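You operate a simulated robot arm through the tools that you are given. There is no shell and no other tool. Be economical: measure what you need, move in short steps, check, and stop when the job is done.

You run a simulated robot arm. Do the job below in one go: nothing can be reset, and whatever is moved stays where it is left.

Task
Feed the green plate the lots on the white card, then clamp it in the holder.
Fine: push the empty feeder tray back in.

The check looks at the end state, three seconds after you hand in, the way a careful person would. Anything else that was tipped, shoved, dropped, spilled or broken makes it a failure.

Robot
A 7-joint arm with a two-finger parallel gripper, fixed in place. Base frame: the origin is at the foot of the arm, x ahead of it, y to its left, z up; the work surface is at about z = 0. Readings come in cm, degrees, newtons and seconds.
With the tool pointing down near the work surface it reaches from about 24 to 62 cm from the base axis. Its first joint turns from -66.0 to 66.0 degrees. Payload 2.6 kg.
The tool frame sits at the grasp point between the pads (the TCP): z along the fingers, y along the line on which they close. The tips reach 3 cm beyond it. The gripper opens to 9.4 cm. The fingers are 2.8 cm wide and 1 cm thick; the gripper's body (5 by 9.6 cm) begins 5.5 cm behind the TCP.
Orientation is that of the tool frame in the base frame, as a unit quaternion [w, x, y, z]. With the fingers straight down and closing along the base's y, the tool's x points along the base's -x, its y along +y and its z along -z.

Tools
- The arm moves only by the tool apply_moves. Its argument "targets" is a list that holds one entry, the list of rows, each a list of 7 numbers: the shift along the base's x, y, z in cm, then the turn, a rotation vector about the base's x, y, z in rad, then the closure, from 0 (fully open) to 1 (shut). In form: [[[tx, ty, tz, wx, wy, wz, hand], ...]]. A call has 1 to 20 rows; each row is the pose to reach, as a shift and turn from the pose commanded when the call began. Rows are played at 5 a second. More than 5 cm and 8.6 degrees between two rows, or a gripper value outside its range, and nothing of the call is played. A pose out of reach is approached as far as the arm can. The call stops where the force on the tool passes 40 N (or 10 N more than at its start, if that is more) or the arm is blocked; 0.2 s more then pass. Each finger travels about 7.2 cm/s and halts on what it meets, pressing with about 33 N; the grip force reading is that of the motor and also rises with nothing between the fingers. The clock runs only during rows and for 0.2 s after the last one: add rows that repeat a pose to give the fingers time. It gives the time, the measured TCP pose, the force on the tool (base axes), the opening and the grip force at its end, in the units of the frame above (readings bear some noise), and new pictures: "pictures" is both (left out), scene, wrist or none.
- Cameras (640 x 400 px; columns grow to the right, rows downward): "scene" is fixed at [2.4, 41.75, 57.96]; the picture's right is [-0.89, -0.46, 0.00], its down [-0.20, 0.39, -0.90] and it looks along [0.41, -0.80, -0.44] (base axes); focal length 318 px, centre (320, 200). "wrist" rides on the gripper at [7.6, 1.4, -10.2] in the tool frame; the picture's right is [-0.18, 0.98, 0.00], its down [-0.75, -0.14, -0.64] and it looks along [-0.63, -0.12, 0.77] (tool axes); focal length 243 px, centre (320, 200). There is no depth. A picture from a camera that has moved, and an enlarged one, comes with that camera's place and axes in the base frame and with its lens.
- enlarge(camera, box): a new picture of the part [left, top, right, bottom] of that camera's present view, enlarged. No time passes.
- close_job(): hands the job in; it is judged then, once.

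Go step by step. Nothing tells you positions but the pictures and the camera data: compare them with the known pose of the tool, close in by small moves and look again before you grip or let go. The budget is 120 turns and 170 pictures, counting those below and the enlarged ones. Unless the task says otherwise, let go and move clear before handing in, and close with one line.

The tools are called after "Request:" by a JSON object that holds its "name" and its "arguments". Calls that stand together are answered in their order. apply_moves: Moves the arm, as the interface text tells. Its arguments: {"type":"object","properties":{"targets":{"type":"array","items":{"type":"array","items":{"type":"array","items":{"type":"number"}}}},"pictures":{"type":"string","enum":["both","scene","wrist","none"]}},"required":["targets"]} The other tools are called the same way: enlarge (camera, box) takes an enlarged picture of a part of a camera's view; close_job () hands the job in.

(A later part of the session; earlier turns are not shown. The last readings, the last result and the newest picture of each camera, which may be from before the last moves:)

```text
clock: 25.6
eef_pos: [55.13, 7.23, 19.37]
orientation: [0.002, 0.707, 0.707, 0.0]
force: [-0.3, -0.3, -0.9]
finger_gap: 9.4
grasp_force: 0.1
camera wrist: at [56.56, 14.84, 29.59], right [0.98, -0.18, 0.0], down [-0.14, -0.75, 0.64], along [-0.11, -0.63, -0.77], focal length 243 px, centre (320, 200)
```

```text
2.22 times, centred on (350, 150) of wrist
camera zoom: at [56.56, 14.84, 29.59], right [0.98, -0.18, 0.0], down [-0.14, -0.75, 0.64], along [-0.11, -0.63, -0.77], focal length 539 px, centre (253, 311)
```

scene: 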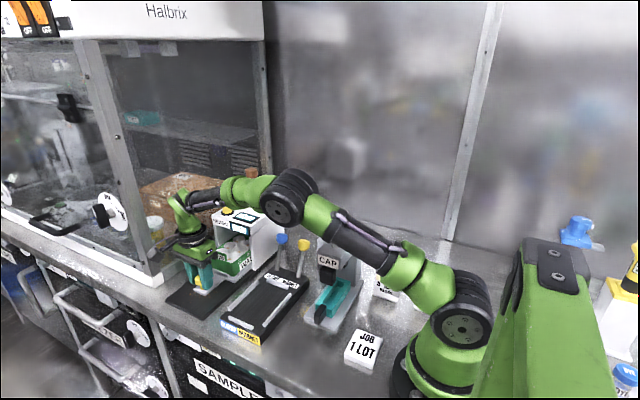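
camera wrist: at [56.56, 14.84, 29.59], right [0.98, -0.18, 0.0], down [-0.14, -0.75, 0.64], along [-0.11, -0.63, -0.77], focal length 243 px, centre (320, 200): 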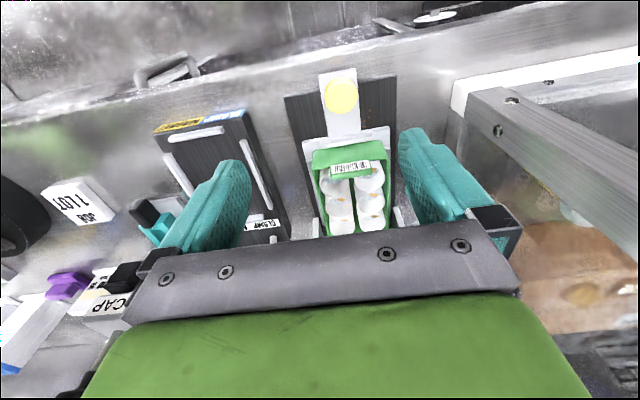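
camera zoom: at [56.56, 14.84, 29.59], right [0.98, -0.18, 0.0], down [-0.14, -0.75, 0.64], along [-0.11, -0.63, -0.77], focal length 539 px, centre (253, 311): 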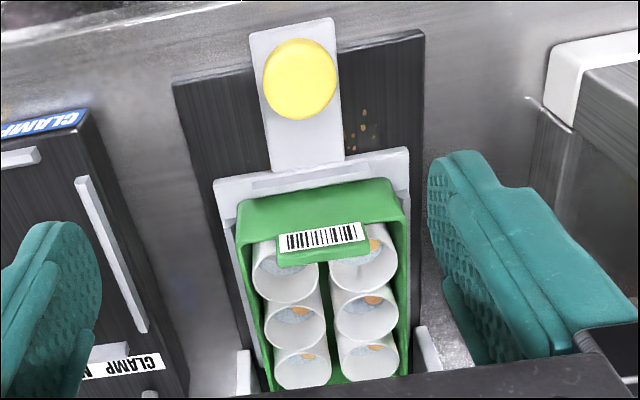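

The plate is about 8.3 cm wide with its centre near (57.4,-6.8) and its rim at z ≈ 6. I'll hover above it, slightly forward so the flange clears the machine.

Request:
{"name": "apply_moves", "arguments": {"targets": [[[1, -4, -1, 0, 0, 0, 0], [2.3, -8, -2, 0, 0, 0, 0], [2.3, -12.5, -3, 0, 0, 0, 0], [2.3, -12.5, -6, 0, 0, 0, 0], [2.3, -12.5, -8.4, 0, 0, 0, 0], [2.3, -12.5, -8.4, 0, 0, 0, 0]]], "pictures": "both"}}

Request:
{"name": "enlarge", "arguments": {"camera": "scene", "box": [170, 210, 270, 290]}}

Request:
{"name": "enlarge", "arguments": {"camera": "wrist", "box": [220, 60, 420, 260]}}

```text
clock: 27.0
eef_pos: [57.63, -5.3, 10.42]
orientation: [0.003, 0.707, 0.707, 0.0]
force: [-0.2, 0.0, 0.7]
finger_gap: 9.4
grasp_force: 0.0
camera wrist: at [59.12, 2.38, 20.83], right [0.98, -0.18, 0.0], down [-0.14, -0.75, 0.64], along [-0.11, -0.63, -0.77], focal length 243 px, centre (320, 200)
```

scene: 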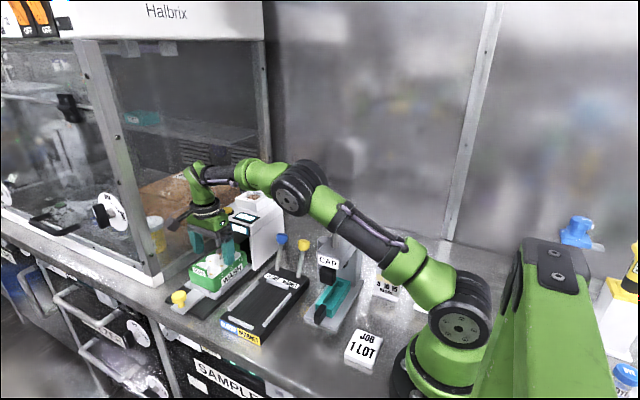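
wrist: 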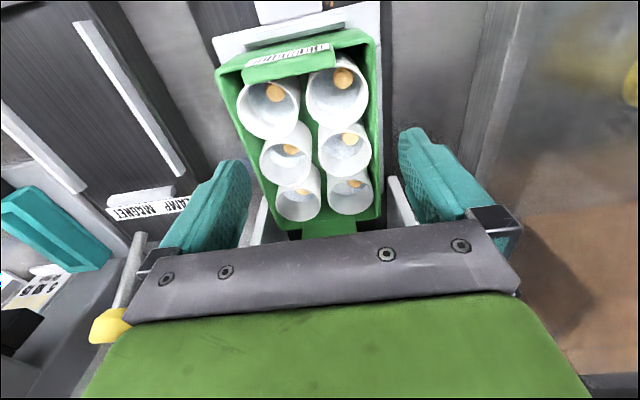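

```text
5.00 times, centred on (220, 250) of scene
camera zoom: at [2.4, 41.75, 57.96], right [-0.89, -0.46, 0.0], down [-0.2, 0.39, -0.9], along [0.41, -0.8, -0.44], focal length 1592 px, centre (820, -50)
```

zoom: 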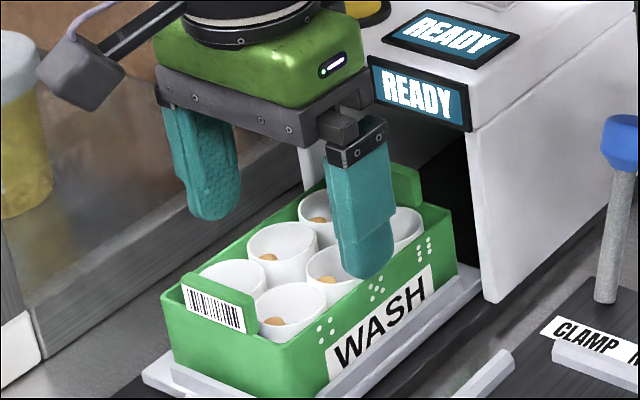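

```text
2.00 times, centred on (320, 160) of wrist
camera zoom: at [59.12, 2.38, 20.83], right [0.98, -0.18, 0.0], down [-0.14, -0.75, 0.64], along [-0.11, -0.63, -0.77], focal length 485 px, centre (320, 280)
```

zoom: 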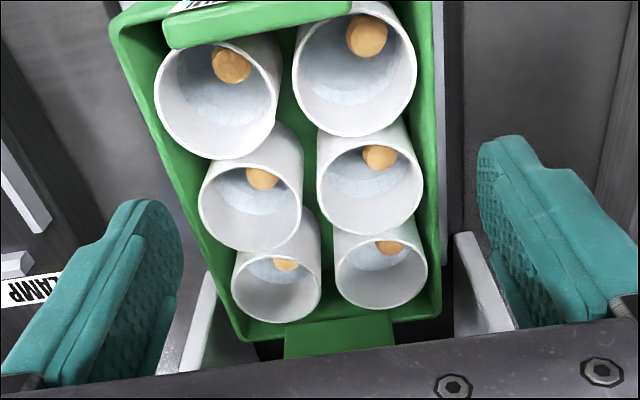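

The plate's centre comes out at x ≈ 57.3, leaving about 0.45 cm of clearance each side. I'll shift slightly and lower carefully past the rim.

Request:
{"name": "apply_moves", "arguments": {"targets": [[[-0.2, -0.2, 0, 0, 0, 0, 0], [-0.2, -0.2, -0.8, 0, 0, 0, 0], [-0.2, -0.2, -1.4, 0, 0, 0, 0], [-0.2, -0.2, -2.0, 0, 0, 0, 0], [-0.2, -0.2, -2.0, 0, 0, 0, 0]]], "pictures": "wrist"}}

Request:
{"name": "enlarge", "arguments": {"camera": "scene", "box": [170, 210, 270, 290]}}

Request:
{"name": "enlarge", "arguments": {"camera": "wrist", "box": [220, 80, 420, 240]}}

```text
clock: 28.2
eef_pos: [57.31, -5.44, 8.65]
orientation: [0.002, 0.707, 0.708, 0.001]
force: [-0.2, 0.1, -0.4]
finger_gap: 9.4
grasp_force: 0.1
camera wrist: at [58.81, 2.24, 18.98], right [0.98, -0.18, 0.0], down [-0.14, -0.75, 0.64], along [-0.11, -0.63, -0.77], focal length 243 px, centre (320, 200)
```

wrist: 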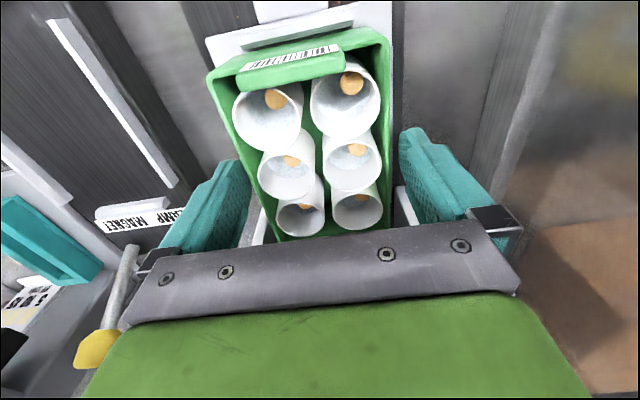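

```text
5.00 times, centred on (220, 250) of scene
camera zoom: at [2.4, 41.75, 57.96], right [-0.89, -0.46, 0.0], down [-0.2, 0.39, -0.9], along [0.41, -0.8, -0.44], focal length 1592 px, centre (820, -50)
```

zoom: 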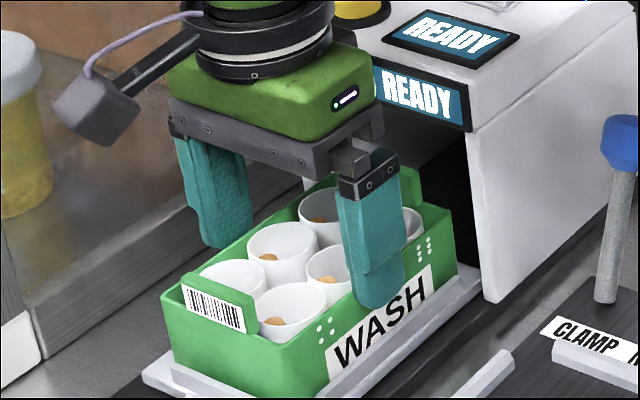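

```text
2.50 times, centred on (320, 160) of wrist
camera zoom: at [58.81, 2.24, 18.98], right [0.98, -0.18, 0.0], down [-0.14, -0.75, 0.64], along [-0.11, -0.63, -0.77], focal length 606 px, centre (320, 300)
```

zoom: 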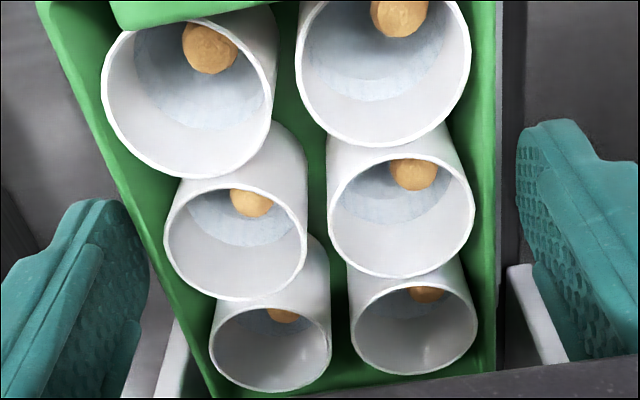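

Request:
{"name": "apply_moves", "arguments": {"targets": [[[-0.2, 0, 0, 0, 0, 0, 0], [-0.2, 0, -0.4, 0, 0, 0, 0], [-0.2, 0, -0.8, 0, 0, 0, 0], [-0.2, 0, -1.2, 0, 0, 0, 0], [-0.2, 0, -1.2, 0, 0, 0, 0]]], "pictures": "wrist"}}

Request:
{"name": "enlarge", "arguments": {"camera": "scene", "box": [170, 210, 270, 290]}}

Request:
{"name": "enlarge", "arguments": {"camera": "wrist", "box": [220, 80, 420, 240]}}

```text
clock: 29.4
eef_pos: [57.31, -5.39, 7.36]
orientation: [0.002, 0.707, 0.707, 0.001]
force: [0.2, 0.1, -0.6]
finger_gap: 9.36
grasp_force: 0.0
camera wrist: at [58.63, 2.12, 17.68], right [0.98, -0.18, 0.0], down [-0.14, -0.75, 0.64], along [-0.11, -0.63, -0.77], focal length 243 px, centre (320, 200)
```

wrist: 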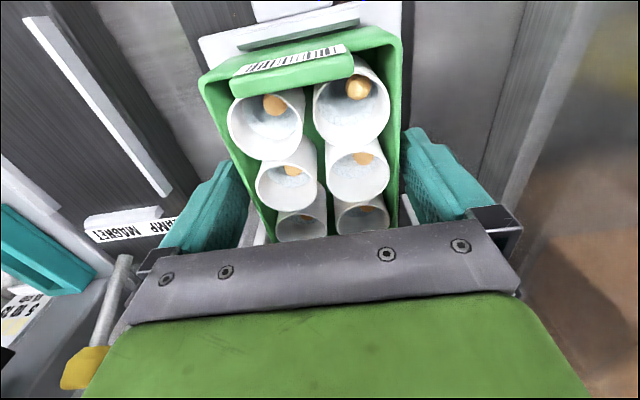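

```text
5.00 times, centred on (220, 250) of scene
camera zoom: at [2.4, 41.75, 57.96], right [-0.89, -0.46, 0.0], down [-0.2, 0.39, -0.9], along [0.41, -0.8, -0.44], focal length 1592 px, centre (820, -50)
```

zoom: 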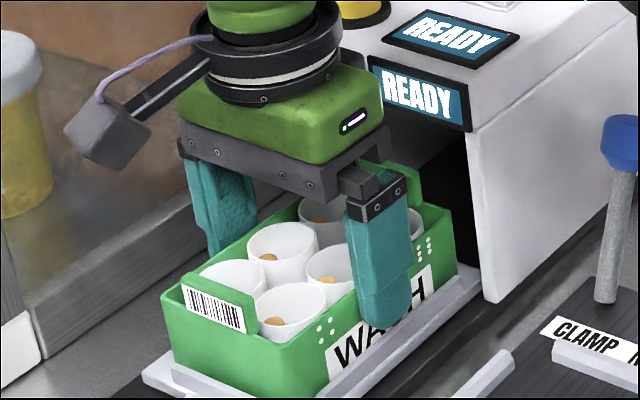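

```text
2.50 times, centred on (320, 160) of wrist
camera zoom: at [58.63, 2.12, 17.68], right [0.98, -0.18, 0.0], down [-0.14, -0.75, 0.64], along [-0.11, -0.63, -0.77], focal length 606 px, centre (320, 300)
```

zoom: 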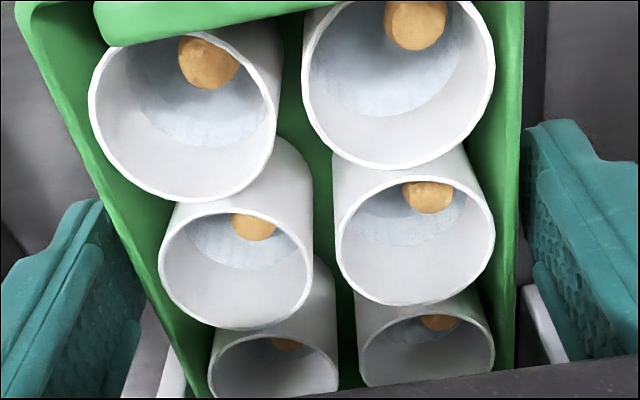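

The fingers straddle the plate. I'll go down a bit more, then close on it gradually.

Request:
{"name": "apply_moves", "arguments": {"targets": [[[0, 0, -0.4, 0, 0, 0, 0], [0, 0, -0.9, 0, 0, 0, 0], [0, 0, -0.9, 0, 0, 0, 0.05], [0, 0, -0.9, 0, 0, 0, 0.1], [0, 0, -0.9, 0, 0, 0, 0.15], [0, 0, -0.9, 0, 0, 0, 0.2], [0, 0, -0.9, 0, 0, 0, 0.3], [0, 0, -0.9, 0, 0, 0, 0.3]]], "pictures": "wrist"}}

Request:
{"name": "enlarge", "arguments": {"camera": "scene", "box": [170, 210, 270, 290]}}

```text
clock: 31.2
eef_pos: [57.0, -5.59, 6.62]
orientation: [0.003, 0.706, 0.708, 0.001]
force: [0.2, -0.3, 5.1]
finger_gap: 8.96
grasp_force: 33.1
camera wrist: at [58.51, 2.17, 16.91], right [0.98, -0.18, 0.01], down [-0.14, -0.75, 0.64], along [-0.11, -0.63, -0.77], focal length 243 px, centre (320, 200)
```

wrist: 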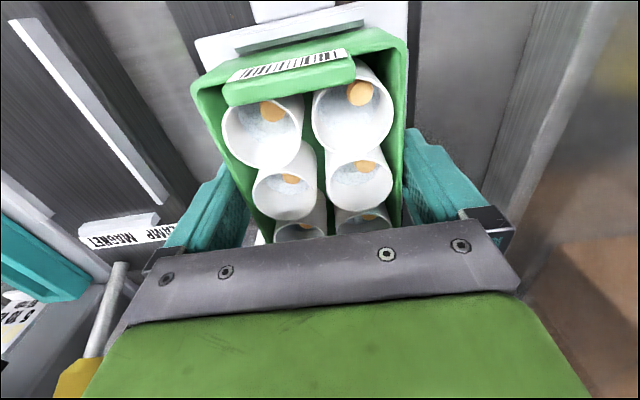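

```text
5.00 times, centred on (220, 250) of scene
camera zoom: at [2.39, 41.75, 57.96], right [-0.89, -0.46, 0.0], down [-0.2, 0.39, -0.9], along [0.41, -0.8, -0.44], focal length 1592 px, centre (820, -50)
```

zoom: 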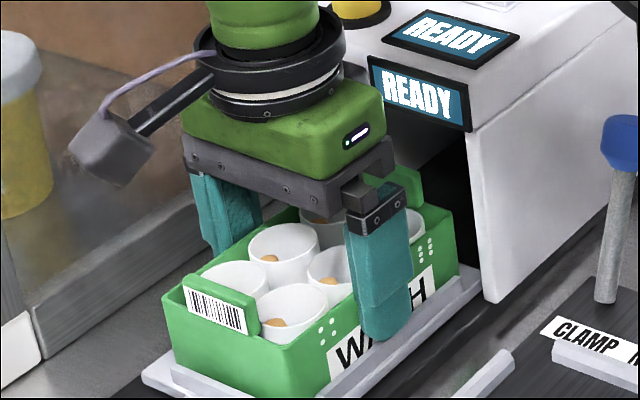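

It grips at an 8.96 cm gap. I'll lift a little and check that only the plate rises.

Request:
{"name": "apply_moves", "arguments": {"targets": [[[0, 0, 0.2, 0, 0, 0, 0.3], [0, 0, 0.5, 0, 0, 0, 0.3], [0, 0, 0.9, 0, 0, 0, 0.3], [0, 0, 1.2, 0, 0, 0, 0.3]]], "pictures": "none"}}

Request:
{"name": "enlarge", "arguments": {"camera": "scene", "box": [170, 220, 270, 300]}}

```text
clock: 32.2
eef_pos: [56.99, -5.43, 7.81]
orientation: [0.0, 0.707, 0.707, 0.001]
force: [-0.4, -0.6, -1.8]
finger_gap: 9.0
grasp_force: 33.0
```

```text
5.00 times, centred on (220, 260) of scene
camera zoom: at [2.4, 41.75, 57.96], right [-0.89, -0.46, 0.0], down [-0.2, 0.39, -0.9], along [0.41, -0.8, -0.44], focal length 1592 px, centre (820, -100)
```

zoom: 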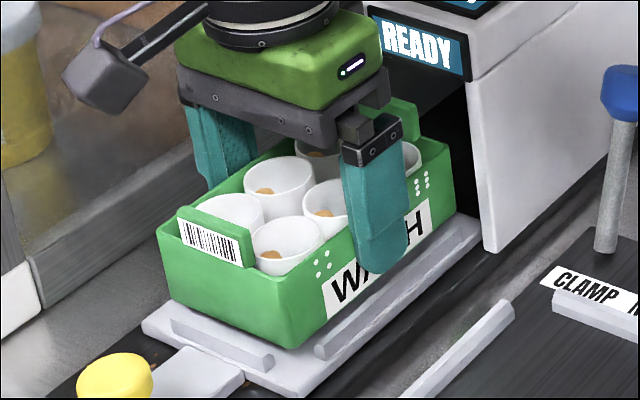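

Only the plate lifted and the tray stayed in place. The holder pocket is centred near (40.7,-1.5), so I'll carry the plate there smoothly.

Request:
{"name": "apply_moves", "arguments": {"targets": [[[0, 0, 0.6, 0, 0, 0, 0.3], [0, 0, 1.5, 0, 0, 0, 0.3], [0, 0.5, 2.5, 0, 0, 0, 0.3], [0, 1.5, 3.2, 0, 0, 0, 0.3], [0, 3, 3.5, 0, 0, 0, 0.3], [-0.8, 4.3, 3.5, 0, 0, 0, 0.3], [-2.3, 4.6, 3.5, 0, 0, 0, 0.3], [-4, 4.6, 3.5, 0, 0, 0, 0.3], [-5.8, 4.6, 3.5, 0, 0, 0, 0.3], [-7.6, 4.6, 3.5, 0, 0, 0, 0.3], [-9.4, 4.6, 3.5, 0, 0, 0, 0.3], [-11.2, 4.6, 3.5, 0, 0, 0, 0.3], [-13, 4.6, 3.5, 0, 0, 0, 0.3], [-14.5, 4.6, 3.5, 0, 0, 0, 0.3], [-15.6, 4.6, 3.5, 0, 0, 0, 0.3], [-16.2, 4.6, 3.5, 0, 0, 0, 0.3], [-16.2, 4.6, 3.5, 0, 0, 0, 0.3]]], "pictures": "both"}}

Request:
{"name": "enlarge", "arguments": {"camera": "scene", "box": [200, 220, 330, 350]}}

Request:
{"name": "enlarge", "arguments": {"camera": "wrist", "box": [180, 0, 440, 240]}}

```text
clock: 35.8
eef_pos: [40.88, -0.97, 11.35]
orientation: [0.001, 0.707, 0.707, 0.001]
force: [0.0, -0.7, -1.0]
finger_gap: 8.97
grasp_force: 32.9
camera wrist: at [42.29, 6.69, 21.61], right [0.98, -0.18, 0.0], down [-0.14, -0.75, 0.64], along [-0.11, -0.63, -0.77], focal length 243 px, centre (320, 200)
```

scene: 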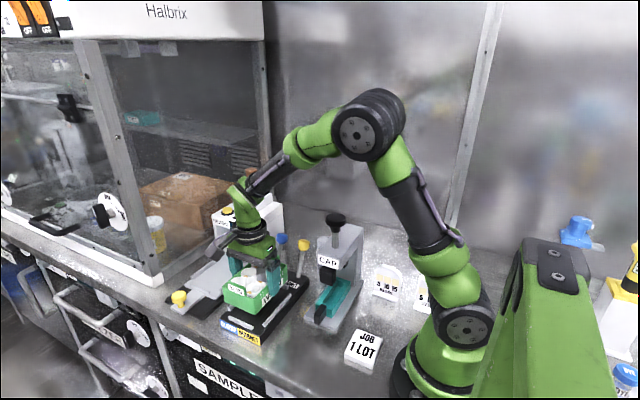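
wrist: 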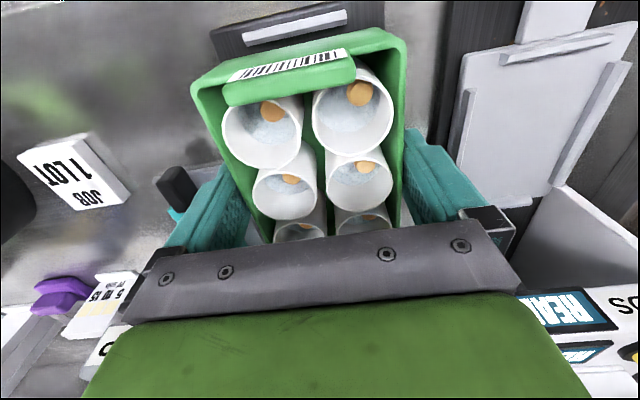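

```text
3.08 times, centred on (265, 285) of scene
camera zoom: at [2.4, 41.75, 57.96], right [-0.89, -0.46, 0.0], down [-0.2, 0.39, -0.9], along [0.41, -0.8, -0.44], focal length 979 px, centre (489, -62)
```

zoom: 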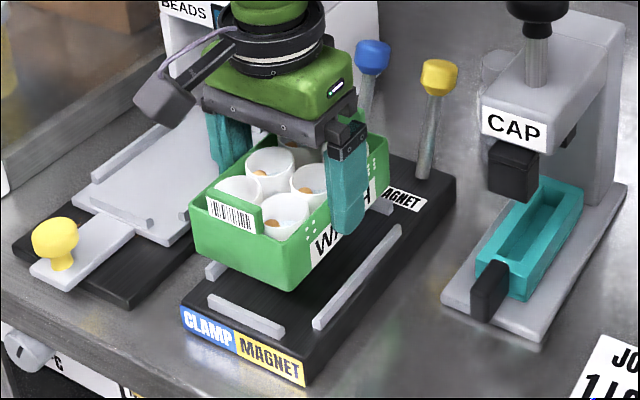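

```text
1.67 times, centred on (310, 120) of wrist
camera zoom: at [42.29, 6.69, 21.61], right [0.98, -0.18, 0.0], down [-0.14, -0.75, 0.64], along [-0.11, -0.63, -0.77], focal length 404 px, centre (337, 333)
```

zoom: 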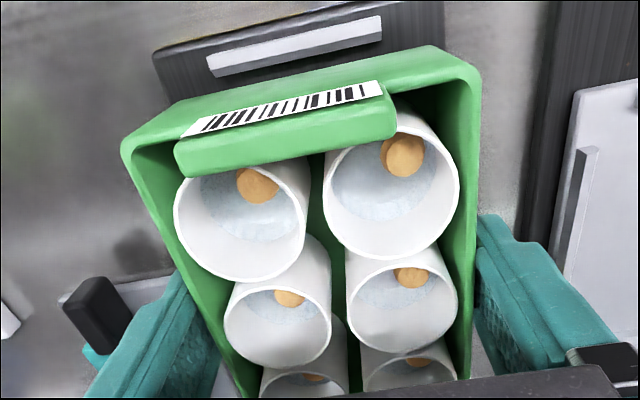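

The plate is now over the holder. I'll measure both sets of rails in the scene picture, using the tray pocket as a calibration for the holder pocket.

Request:
{"name": "enlarge", "arguments": {"camera": "scene", "box": [165, 240, 245, 320]}}

Request:
{"name": "enlarge", "arguments": {"camera": "scene", "box": [215, 265, 315, 345]}}

Request:
{"name": "enlarge", "arguments": {"camera": "wrist", "box": [440, 0, 640, 200]}}

```text
5.00 times, centred on (205, 280) of scene
camera zoom: at [2.4, 41.75, 57.96], right [-0.89, -0.46, 0.0], down [-0.2, 0.39, -0.9], along [0.41, -0.8, -0.44], focal length 1592 px, centre (895, -200)
```

zoom: 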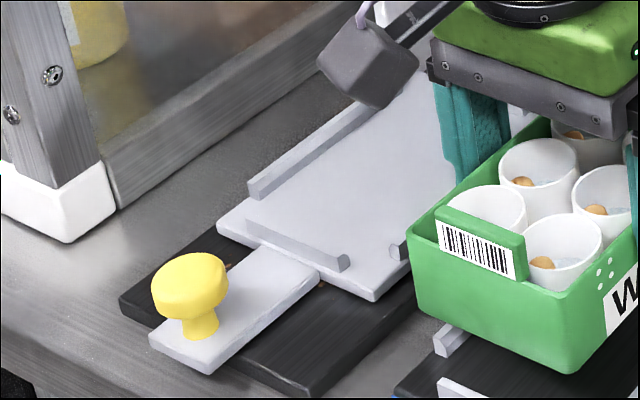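

```text
5.00 times, centred on (265, 305) of scene
camera zoom: at [2.4, 41.75, 57.96], right [-0.89, -0.46, 0.0], down [-0.2, 0.39, -0.9], along [0.41, -0.8, -0.44], focal length 1592 px, centre (595, -325)
```

zoom: 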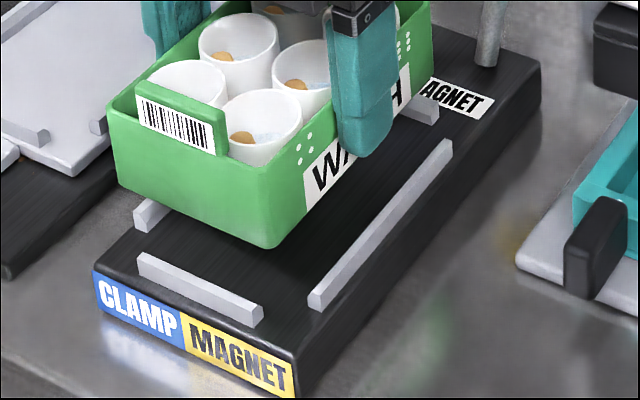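

```text
2.00 times, centred on (540, 100) of wrist
camera zoom: at [42.29, 6.69, 21.61], right [0.98, -0.18, 0.0], down [-0.14, -0.75, 0.64], along [-0.11, -0.63, -0.77], focal length 485 px, centre (-120, 400)
```

zoom: 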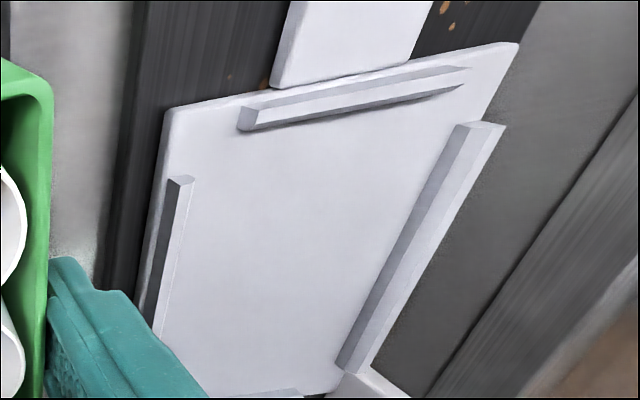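

Measured this way, the plate's centre is x ≈ 40.8 against the pocket's 40.5, and its front edge at y ≈ 4.9 against a front rail at 5.1. I'll correct that and lower to just above the rails.

Request:
{"name": "apply_moves", "arguments": {"targets": [[[-0.15, -0.1, -0.4, 0, 0, 0, 0.3], [-0.3, -0.15, -0.9, 0, 0, 0, 0.3], [-0.3, -0.15, -1.4, 0, 0, 0, 0.3], [-0.3, -0.15, -1.8, 0, 0, 0, 0.3], [-0.3, -0.15, -1.8, 0, 0, 0, 0.3]]], "pictures": "wrist"}}

Request:
{"name": "enlarge", "arguments": {"camera": "scene", "box": [220, 260, 310, 350]}}

Request:
{"name": "enlarge", "arguments": {"camera": "wrist", "box": [180, 0, 420, 150]}}

```text
clock: 37.0
eef_pos: [40.66, -0.98, 9.51]
orientation: [0.002, 0.707, 0.708, 0.001]
force: [-0.1, 0.3, -0.7]
finger_gap: 8.96
grasp_force: 33.2
camera wrist: at [42.12, 6.66, 19.77], right [0.98, -0.18, 0.0], down [-0.14, -0.75, 0.64], along [-0.12, -0.63, -0.77], focal length 243 px, centre (320, 200)
```

wrist: 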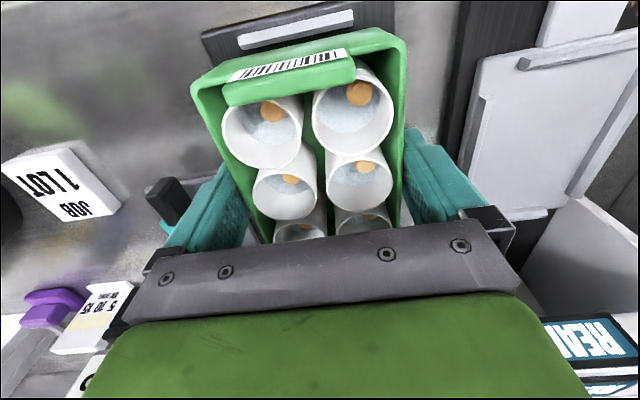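

```text
4.44 times, centred on (265, 305) of scene
camera zoom: at [2.4, 41.75, 57.96], right [-0.89, -0.46, 0.0], down [-0.2, 0.39, -0.9], along [0.41, -0.8, -0.44], focal length 1415 px, centre (564, -267)
```

zoom: 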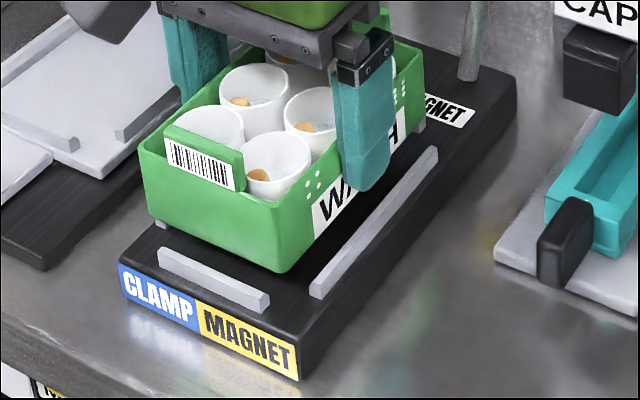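

```text
2.67 times, centred on (300, 75) of wrist
camera zoom: at [42.12, 6.66, 19.77], right [0.98, -0.18, 0.0], down [-0.14, -0.75, 0.64], along [-0.12, -0.63, -0.77], focal length 647 px, centre (373, 533)
```

zoom: 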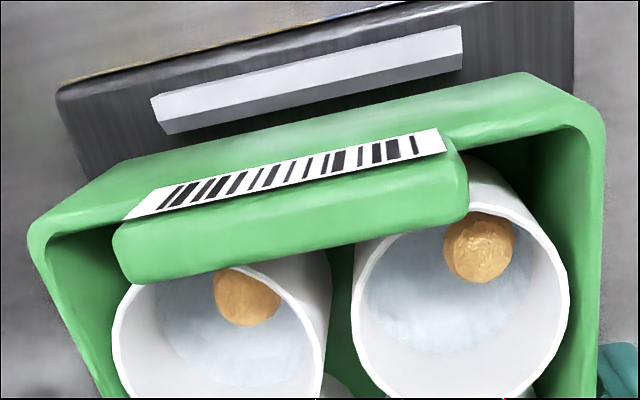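

The plate and pocket now agree to about 1 mm in x and y, and the angle matches. I'll lower it slowly into the pocket.

Request:
{"name": "apply_moves", "arguments": {"targets": [[[0, 0, -0.3, 0, 0, 0, 0.3], [0, 0, -0.6, 0, 0, 0, 0.3], [0, 0, -0.9, 0, 0, 0, 0.3], [0, 0, -1.1, 0, 0, 0, 0.3], [0, 0, -1.1, 0, 0, 0, 0.3]]], "pictures": "wrist"}}

Request:
{"name": "enlarge", "arguments": {"camera": "scene", "box": [220, 260, 310, 350]}}

Request:
{"name": "enlarge", "arguments": {"camera": "wrist", "box": [180, 0, 420, 150]}}

```text
clock: 38.2
eef_pos: [40.56, -1.07, 8.36]
orientation: [0.002, 0.707, 0.707, 0.001]
force: [-0.3, -0.1, -1.2]
finger_gap: 8.98
grasp_force: 33.1
camera wrist: at [42.08, 6.66, 18.68], right [0.98, -0.18, 0.0], down [-0.14, -0.75, 0.64], along [-0.11, -0.63, -0.77], focal length 243 px, centre (320, 200)
```

wrist: 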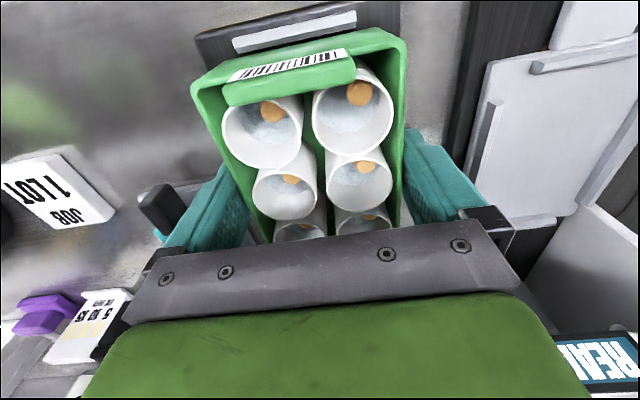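

```text
4.44 times, centred on (265, 305) of scene
camera zoom: at [2.4, 41.75, 57.96], right [-0.89, -0.46, 0.0], down [-0.2, 0.39, -0.9], along [0.41, -0.8, -0.44], focal length 1415 px, centre (564, -267)
```

zoom: 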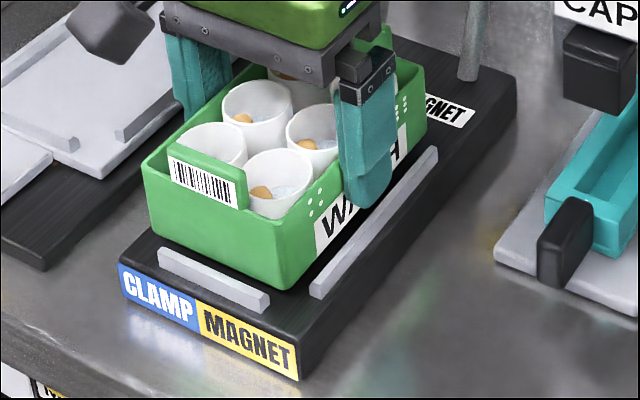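

```text
2.67 times, centred on (300, 75) of wrist
camera zoom: at [42.08, 6.66, 18.68], right [0.98, -0.18, 0.0], down [-0.14, -0.75, 0.64], along [-0.11, -0.63, -0.77], focal length 647 px, centre (373, 533)
```

zoom: 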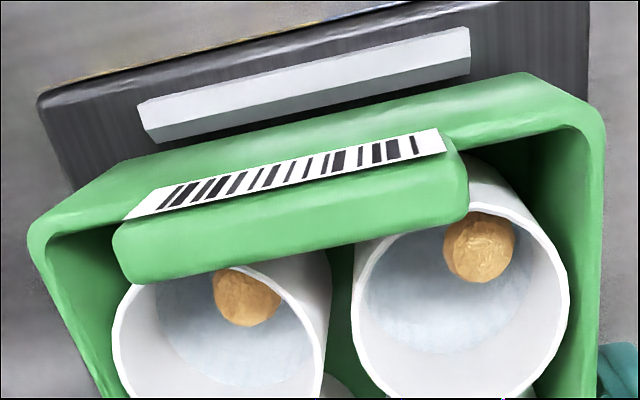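

Request:
{"name": "apply_moves", "arguments": {"targets": [[[0, 0, -0.2, 0, 0, 0, 0.3], [0, 0, -0.4, 0, 0, 0, 0.3], [0, 0, -0.4, 0, 0, 0, 0.3]]], "pictures": "none"}}

Request:
{"name": "enlarge", "arguments": {"camera": "scene", "box": [220, 260, 310, 350]}}

```text
clock: 39.0
eef_pos: [40.58, -1.1, 7.91]
orientation: [0.002, 0.707, 0.707, 0.001]
force: [0.1, -0.2, -2.1]
finger_gap: 8.99
grasp_force: 33.0
```

```text
4.44 times, centred on (265, 305) of scene
camera zoom: at [2.4, 41.75, 57.96], right [-0.89, -0.46, 0.0], down [-0.2, 0.39, -0.9], along [0.41, -0.8, -0.44], focal length 1415 px, centre (564, -267)
```

zoom: 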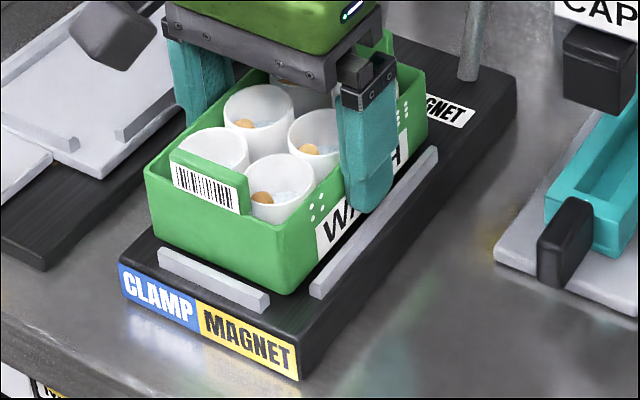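

Request:
{"name": "apply_moves", "arguments": {"targets": [[[0, 0, -0.15, 0, 0, 0, 0.3], [0, 0, -0.3, 0, 0, 0, 0.3], [0, 0, -0.45, 0, 0, 0, 0.3], [0, 0, -0.45, 0, 0, 0, 0.3]]], "pictures": "wrist"}}

Request:
{"name": "enlarge", "arguments": {"camera": "scene", "box": [220, 260, 310, 350]}}

```text
clock: 40.0
eef_pos: [40.53, -1.22, 7.62]
orientation: [0.002, 0.708, 0.707, 0.001]
force: [-0.1, 0.0, -1.4]
finger_gap: 8.96
grasp_force: 32.5
camera wrist: at [42.06, 6.48, 17.88], right [0.98, -0.18, 0.0], down [-0.14, -0.75, 0.64], along [-0.11, -0.63, -0.77], focal length 243 px, centre (320, 200)
```

wrist: 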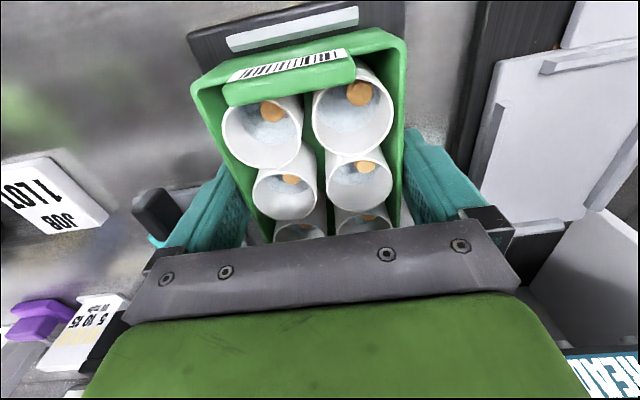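

```text
4.44 times, centred on (265, 305) of scene
camera zoom: at [2.4, 41.75, 57.96], right [-0.89, -0.46, 0.0], down [-0.2, 0.39, -0.9], along [0.41, -0.8, -0.44], focal length 1415 px, centre (564, -267)
```

zoom: 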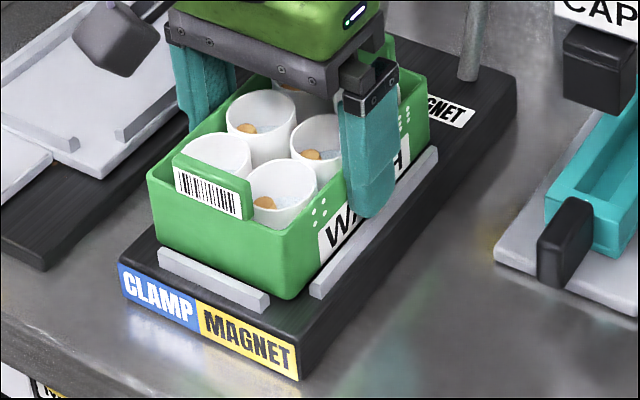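

Request:
{"name": "apply_moves", "arguments": {"targets": [[[0, 0, -0.15, 0, 0, 0, 0.3], [0, 0, -0.3, 0, 0, 0, 0.3], [0, 0, -0.4, 0, 0, 0, 0.3], [0, 0, -0.4, 0, 0, 0, 0.3]]], "pictures": "none"}}

Request:
{"name": "enlarge", "arguments": {"camera": "scene", "box": [220, 260, 310, 350]}}

Request:
{"name": "enlarge", "arguments": {"camera": "wrist", "box": [180, 0, 420, 150]}}

```text
clock: 41.0
eef_pos: [40.72, -1.23, 7.27]
orientation: [0.004, 0.707, 0.707, 0.003]
force: [-3.1, -0.8, 23.2]
finger_gap: 8.97
grasp_force: 32.8
```

```text
4.44 times, centred on (265, 305) of scene
camera zoom: at [2.39, 41.75, 57.96], right [-0.89, -0.46, 0.0], down [-0.2, 0.39, -0.9], along [0.41, -0.8, -0.44], focal length 1415 px, centre (564, -267)
```

zoom: 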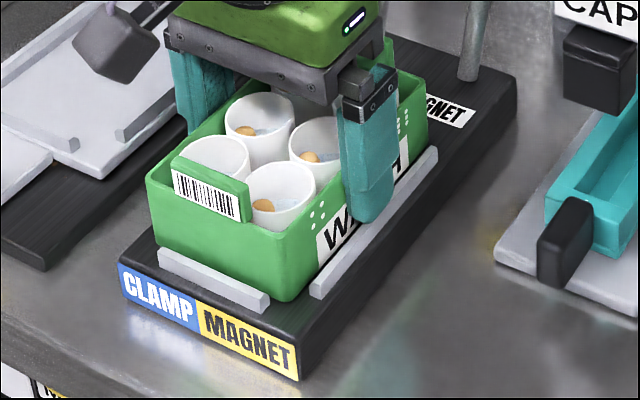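

```text
2.67 times, centred on (300, 75) of wrist
camera zoom: at [42.1, 6.51, 17.52], right [0.98, -0.18, 0.01], down [-0.15, -0.75, 0.64], along [-0.11, -0.63, -0.77], focal length 647 px, centre (373, 533)
```

zoom: 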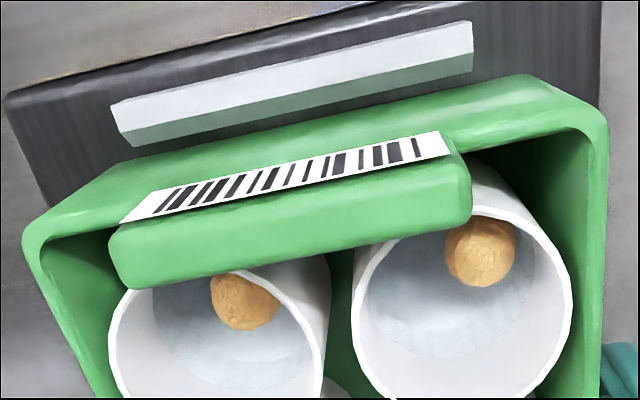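

Contact at 23 N, and how much of the plate shows above the front rail matches how it sat in the tray, so it looks seated. I'll ease the pressure, open and look.

Request:
{"name": "apply_moves", "arguments": {"targets": [[[0, 0, 0.15, 0, 0, 0, 0.3], [0, 0, 0.15, 0, 0, 0, 0.1], [0, 0, 0.15, 0, 0, 0, 0], [0, 0, 0.15, 0, 0, 0, 0]]], "pictures": "wrist"}}

Request:
{"name": "enlarge", "arguments": {"camera": "scene", "box": [220, 260, 310, 350]}}

```text
clock: 42.0
eef_pos: [40.54, -1.05, 7.2]
orientation: [0.002, 0.706, 0.708, 0.0]
force: [-0.7, 0.3, 0.1]
finger_gap: 9.4
grasp_force: 0.0
camera wrist: at [41.98, 6.56, 17.5], right [0.98, -0.18, 0.0], down [-0.14, -0.75, 0.64], along [-0.12, -0.63, -0.77], focal length 243 px, centre (320, 200)
```

wrist: 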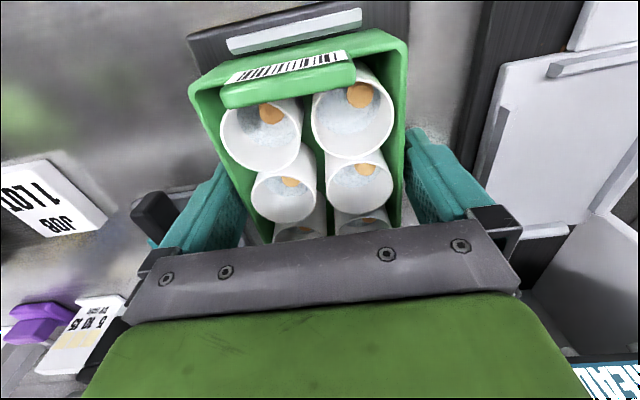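

```text
4.44 times, centred on (265, 305) of scene
camera zoom: at [2.4, 41.75, 57.96], right [-0.89, -0.46, 0.0], down [-0.2, 0.39, -0.9], along [0.41, -0.8, -0.44], focal length 1415 px, centre (564, -267)
```

zoom: 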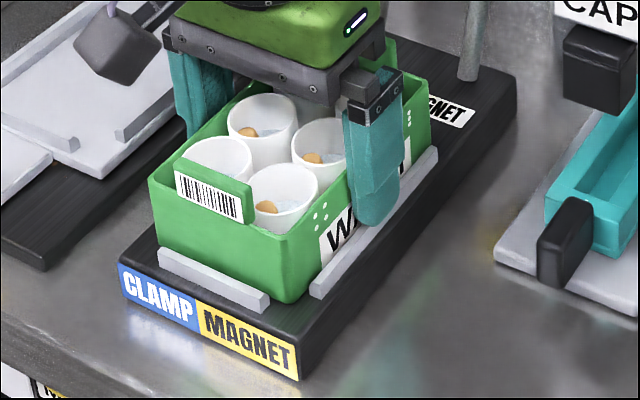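

Request:
{"name": "apply_moves", "arguments": {"targets": [[[0, 0, 0.4, 0, 0, 0, 0], [0, 0, 1, 0, 0, 0, 0], [0, 0, 2, 0, 0, 0, 0], [0, 0, 3.5, 0, 0, 0, 0], [0, 2, 7, 0, 0, 0, 0], [0, 5, 11, 0, 0, 0, 0], [0, 8, 15, 0, 0, 0, 0], [0, 8, 15, 0, 0, 0, 0]]], "pictures": "both"}}

Request:
{"name": "enlarge", "arguments": {"camera": "scene", "box": [210, 230, 320, 350]}}

Request:
{"name": "enlarge", "arguments": {"camera": "wrist", "box": [240, 60, 420, 240]}}

```text
clock: 43.8
eef_pos: [40.25, 6.8, 22.18]
orientation: [0.001, 0.707, 0.707, 0.0]
force: [-0.4, -0.4, 0.1]
finger_gap: 9.39
grasp_force: 0.0
camera wrist: at [41.67, 14.53, 32.42], right [0.98, -0.18, 0.0], down [-0.14, -0.75, 0.64], along [-0.11, -0.63, -0.77], focal length 243 px, centre (320, 200)
```

scene: 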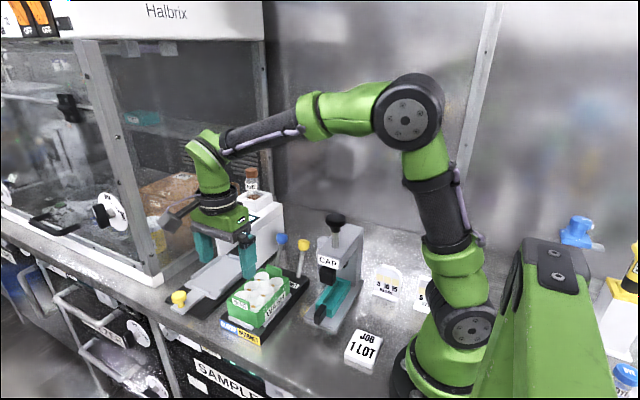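
wrist: 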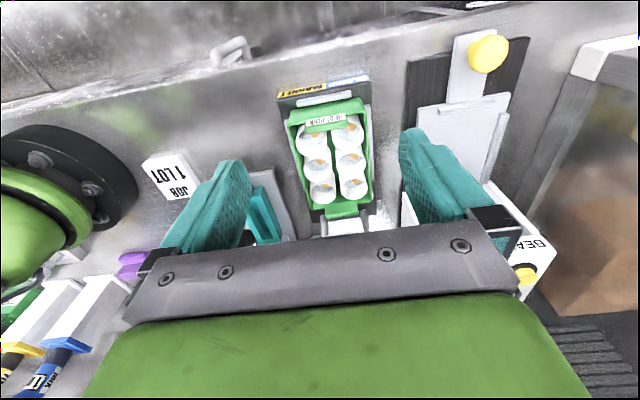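

```text
3.33 times, centred on (265, 290) of scene
camera zoom: at [2.4, 41.75, 57.96], right [-0.89, -0.46, 0.0], down [-0.2, 0.39, -0.9], along [0.41, -0.8, -0.44], focal length 1061 px, centre (503, -100)
```

zoom: 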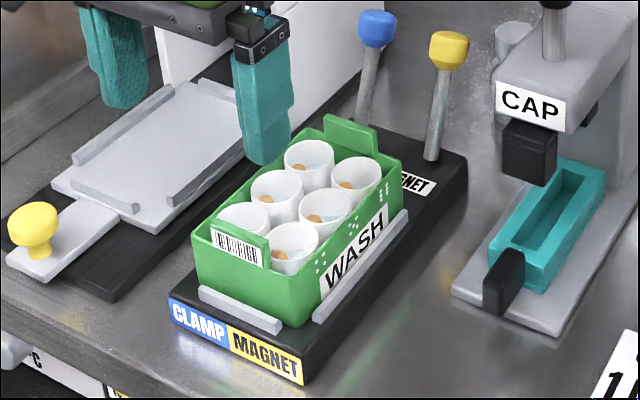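

```text
2.22 times, centred on (330, 150) of wrist
camera zoom: at [41.67, 14.53, 32.42], right [0.98, -0.18, 0.0], down [-0.14, -0.75, 0.64], along [-0.11, -0.63, -0.77], focal length 539 px, centre (298, 311)
```

zoom: 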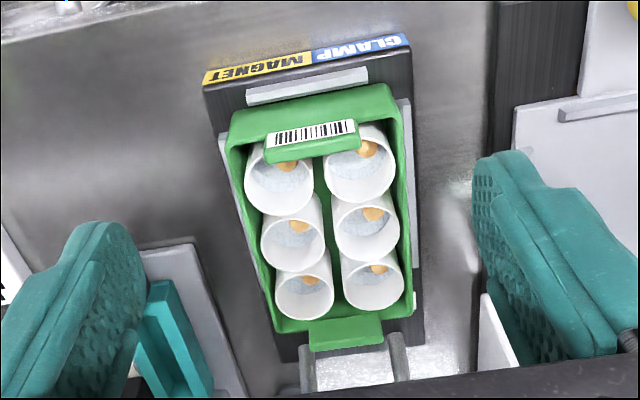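

The plate is seated in the pocket with all six cups intact. Next is the blue CLAMP lever, whose knob I take to be at about (43.7,-16.3,12). I'll move above it.

Request:
{"name": "apply_moves", "arguments": {"targets": [[[0.5, -3.5, 0.5, 0, 0, 0, 0.3], [1, -7.5, 0.5, 0, 0, 0, 0.5], [1.7, -11.5, 0.5, 0, 0, 0, 0.5], [2.4, -15.5, 0.5, 0, 0, 0, 0.5], [3.1, -19, 0, 0, 0, 0, 0.5], [3.4, -22, -1.5, 0, 0, 0, 0.5], [3.4, -22, -3, 0, 0, 0, 0.5], [3.4, -22, -3, 0, 0, 0, 0.5]]], "pictures": "both"}}

Request:
{"name": "enlarge", "arguments": {"camera": "scene", "box": [230, 170, 330, 270]}}

```text
clock: 45.6
eef_pos: [43.88, -15.01, 19.35]
orientation: [0.002, 0.708, 0.707, 0.001]
force: [-0.5, 0.6, -0.2]
finger_gap: 4.71
grasp_force: 0.1
camera wrist: at [45.28, -7.4, 29.64], right [0.98, -0.18, 0.0], down [-0.14, -0.75, 0.64], along [-0.11, -0.63, -0.77], focal length 243 px, centre (320, 200)
```

scene: 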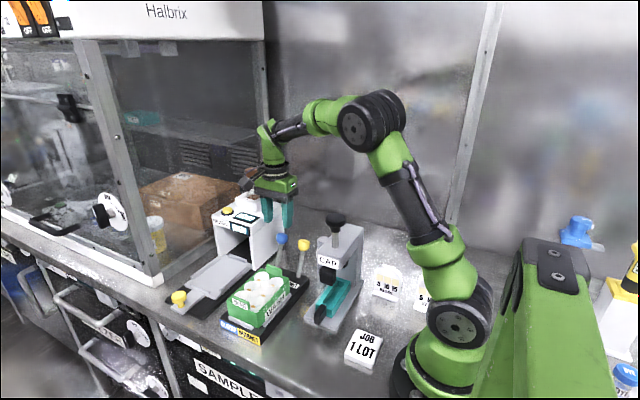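
wrist: 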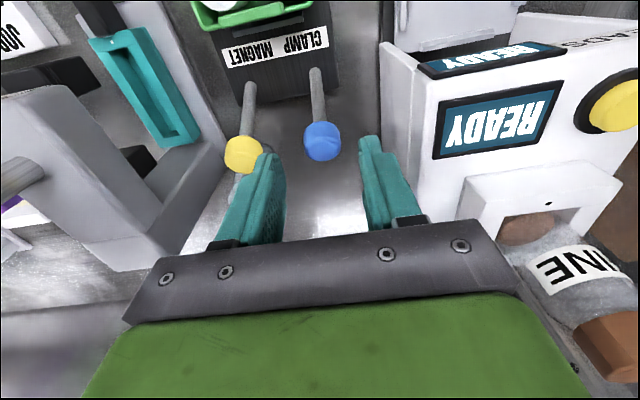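

```text
4.00 times, centred on (280, 220) of scene
camera zoom: at [2.4, 41.75, 57.96], right [-0.89, -0.46, 0.0], down [-0.2, 0.39, -0.9], along [0.41, -0.8, -0.44], focal length 1273 px, centre (480, 120)
```

zoom: 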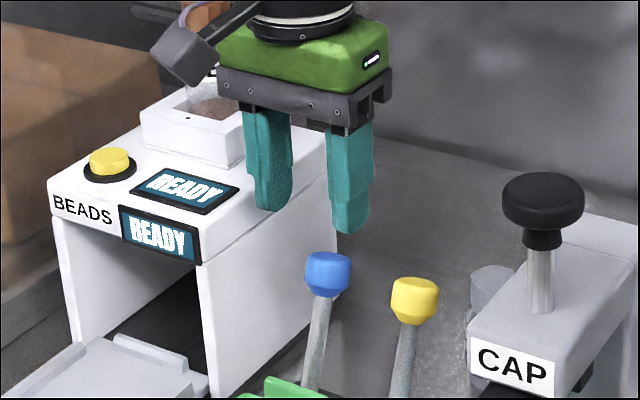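

The knob is at (43.85,-16.05,12.3), right between the fingers. I'll descend and grip it.

Request:
{"name": "apply_moves", "arguments": {"targets": [[[0, -1, -1.5, 0, 0, 0, 0.5], [0, -1, -4, 0, 0, 0, 0.5], [0, -1, -6, 0, 0, 0, 0.5], [0, -1, -7, 0, 0, 0, 0.5], [0, -1, -7, 0, 0, 0, 0.5]]], "pictures": "wrist"}}

Request:
{"name": "enlarge", "arguments": {"camera": "scene", "box": [230, 190, 330, 290]}}

```text
clock: 46.8
eef_pos: [43.97, -16.24, 12.27]
orientation: [0.002, 0.707, 0.708, 0.001]
force: [0.4, 0.1, 0.6]
finger_gap: 4.68
grasp_force: 0.0
camera wrist: at [45.4, -8.6, 22.62], right [0.98, -0.18, 0.0], down [-0.14, -0.75, 0.64], along [-0.11, -0.63, -0.77], focal length 243 px, centre (320, 200)
```

wrist: 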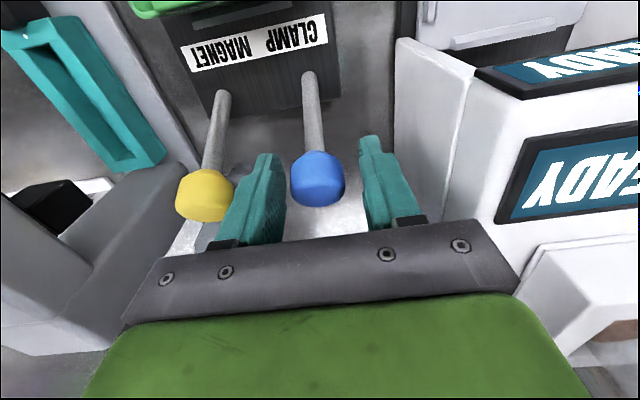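

```text
4.00 times, centred on (280, 240) of scene
camera zoom: at [2.4, 41.75, 57.96], right [-0.89, -0.46, 0.0], down [-0.2, 0.39, -0.9], along [0.41, -0.8, -0.44], focal length 1273 px, centre (480, 40)
```

zoom: 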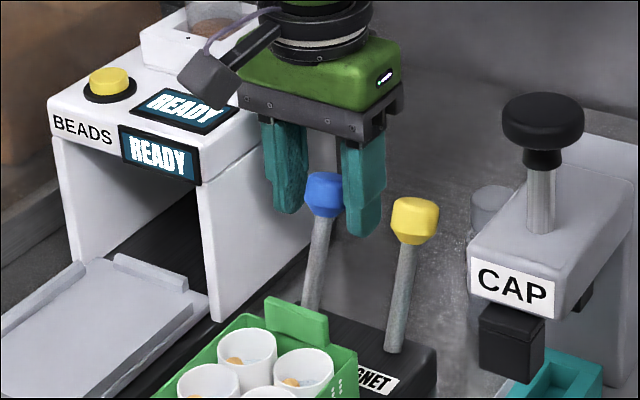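

Request:
{"name": "apply_moves", "arguments": {"targets": [[[0, 0, 0, 0, 0, 0, 0.7], [0, 0, 0, 0, 0, 0, 0.8], [0, 0, 0, 0, 0, 0, 0.8], [0, 0.5, 0.14, 0, 0, 0, 0.8], [0, 1.0, 0.26, 0, 0, 0, 0.8], [0, 1.5, 0.36, 0, 0, 0, 0.8], [0, 2.0, 0.44, 0, 0, 0, 0.8], [0, 2.6, 0.5, 0, 0, 0, 0.8], [0, 3.2, 0.52, 0, 0, 0, 0.8]]], "pictures": "wrist"}}

Request:
{"name": "enlarge", "arguments": {"camera": "scene", "box": [220, 200, 330, 310]}}

```text
clock: 48.8
eef_pos: [43.89, -13.13, 12.79]
orientation: [0.004, 0.707, 0.707, -0.002]
force: [-21.2, -14.7, 4.7]
finger_gap: 2.93
grasp_force: 45.0
camera wrist: at [45.27, -5.46, 23.12], right [0.98, -0.18, 0.0], down [-0.14, -0.75, 0.65], along [-0.12, -0.64, -0.76], focal length 243 px, centre (320, 200)
```

wrist: 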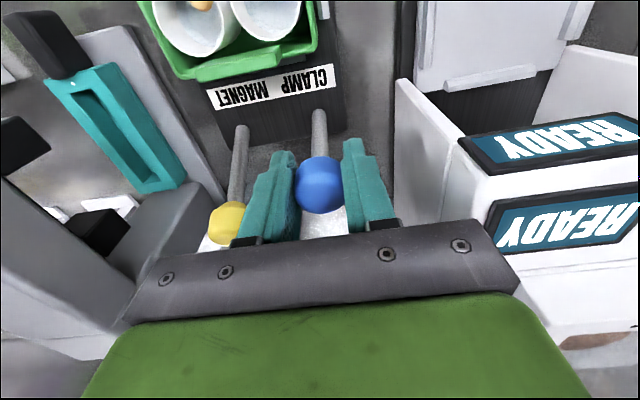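

```text
3.64 times, centred on (275, 255) of scene
camera zoom: at [2.39, 41.75, 57.96], right [-0.89, -0.46, 0.0], down [-0.2, 0.39, -0.9], along [0.41, -0.8, -0.44], focal length 1158 px, centre (484, 0)
```

zoom: 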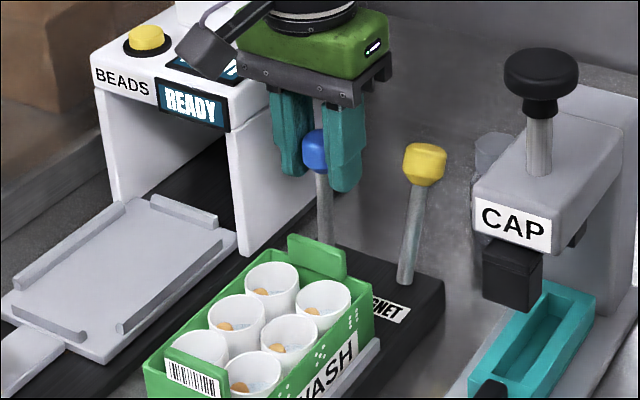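

The blue lever is following. I'll continue the arc forward.

Request:
{"name": "apply_moves", "arguments": {"targets": [[[-0.1, 0.5, 0, 0, 0, 0, 0.8], [-0.15, 1.0, -0.06, 0, 0, 0, 0.8], [-0.15, 1.5, -0.14, 0, 0, 0, 0.8], [-0.15, 2.0, -0.24, 0, 0, 0, 0.8], [-0.15, 2.6, -0.38, 0, 0, 0, 0.8], [-0.15, 3.2, -0.55, 0, 0, 0, 0.8]]], "pictures": "wrist"}}

Request:
{"name": "enlarge", "arguments": {"camera": "scene", "box": [220, 200, 330, 310]}}

```text
clock: 50.2
eef_pos: [43.86, -9.89, 12.29]
orientation: [0.002, 0.707, 0.708, -0.001]
force: [-16.9, -12.5, 7.3]
finger_gap: 2.92
grasp_force: 44.5
camera wrist: at [45.27, -2.17, 22.56], right [0.98, -0.18, 0.0], down [-0.14, -0.75, 0.65], along [-0.12, -0.64, -0.76], focal length 243 px, centre (320, 200)
```

wrist: 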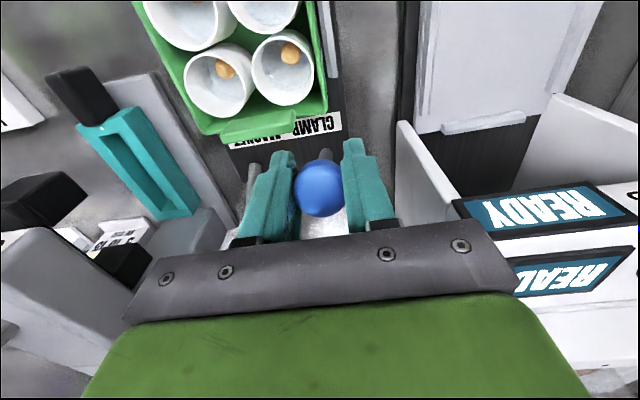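

```text
3.64 times, centred on (275, 255) of scene
camera zoom: at [2.39, 41.75, 57.96], right [-0.89, -0.46, 0.0], down [-0.2, 0.39, -0.9], along [0.41, -0.8, -0.44], focal length 1158 px, centre (484, 0)
```

zoom: 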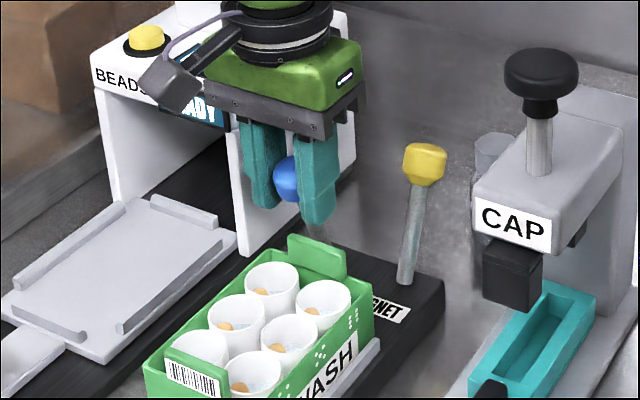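

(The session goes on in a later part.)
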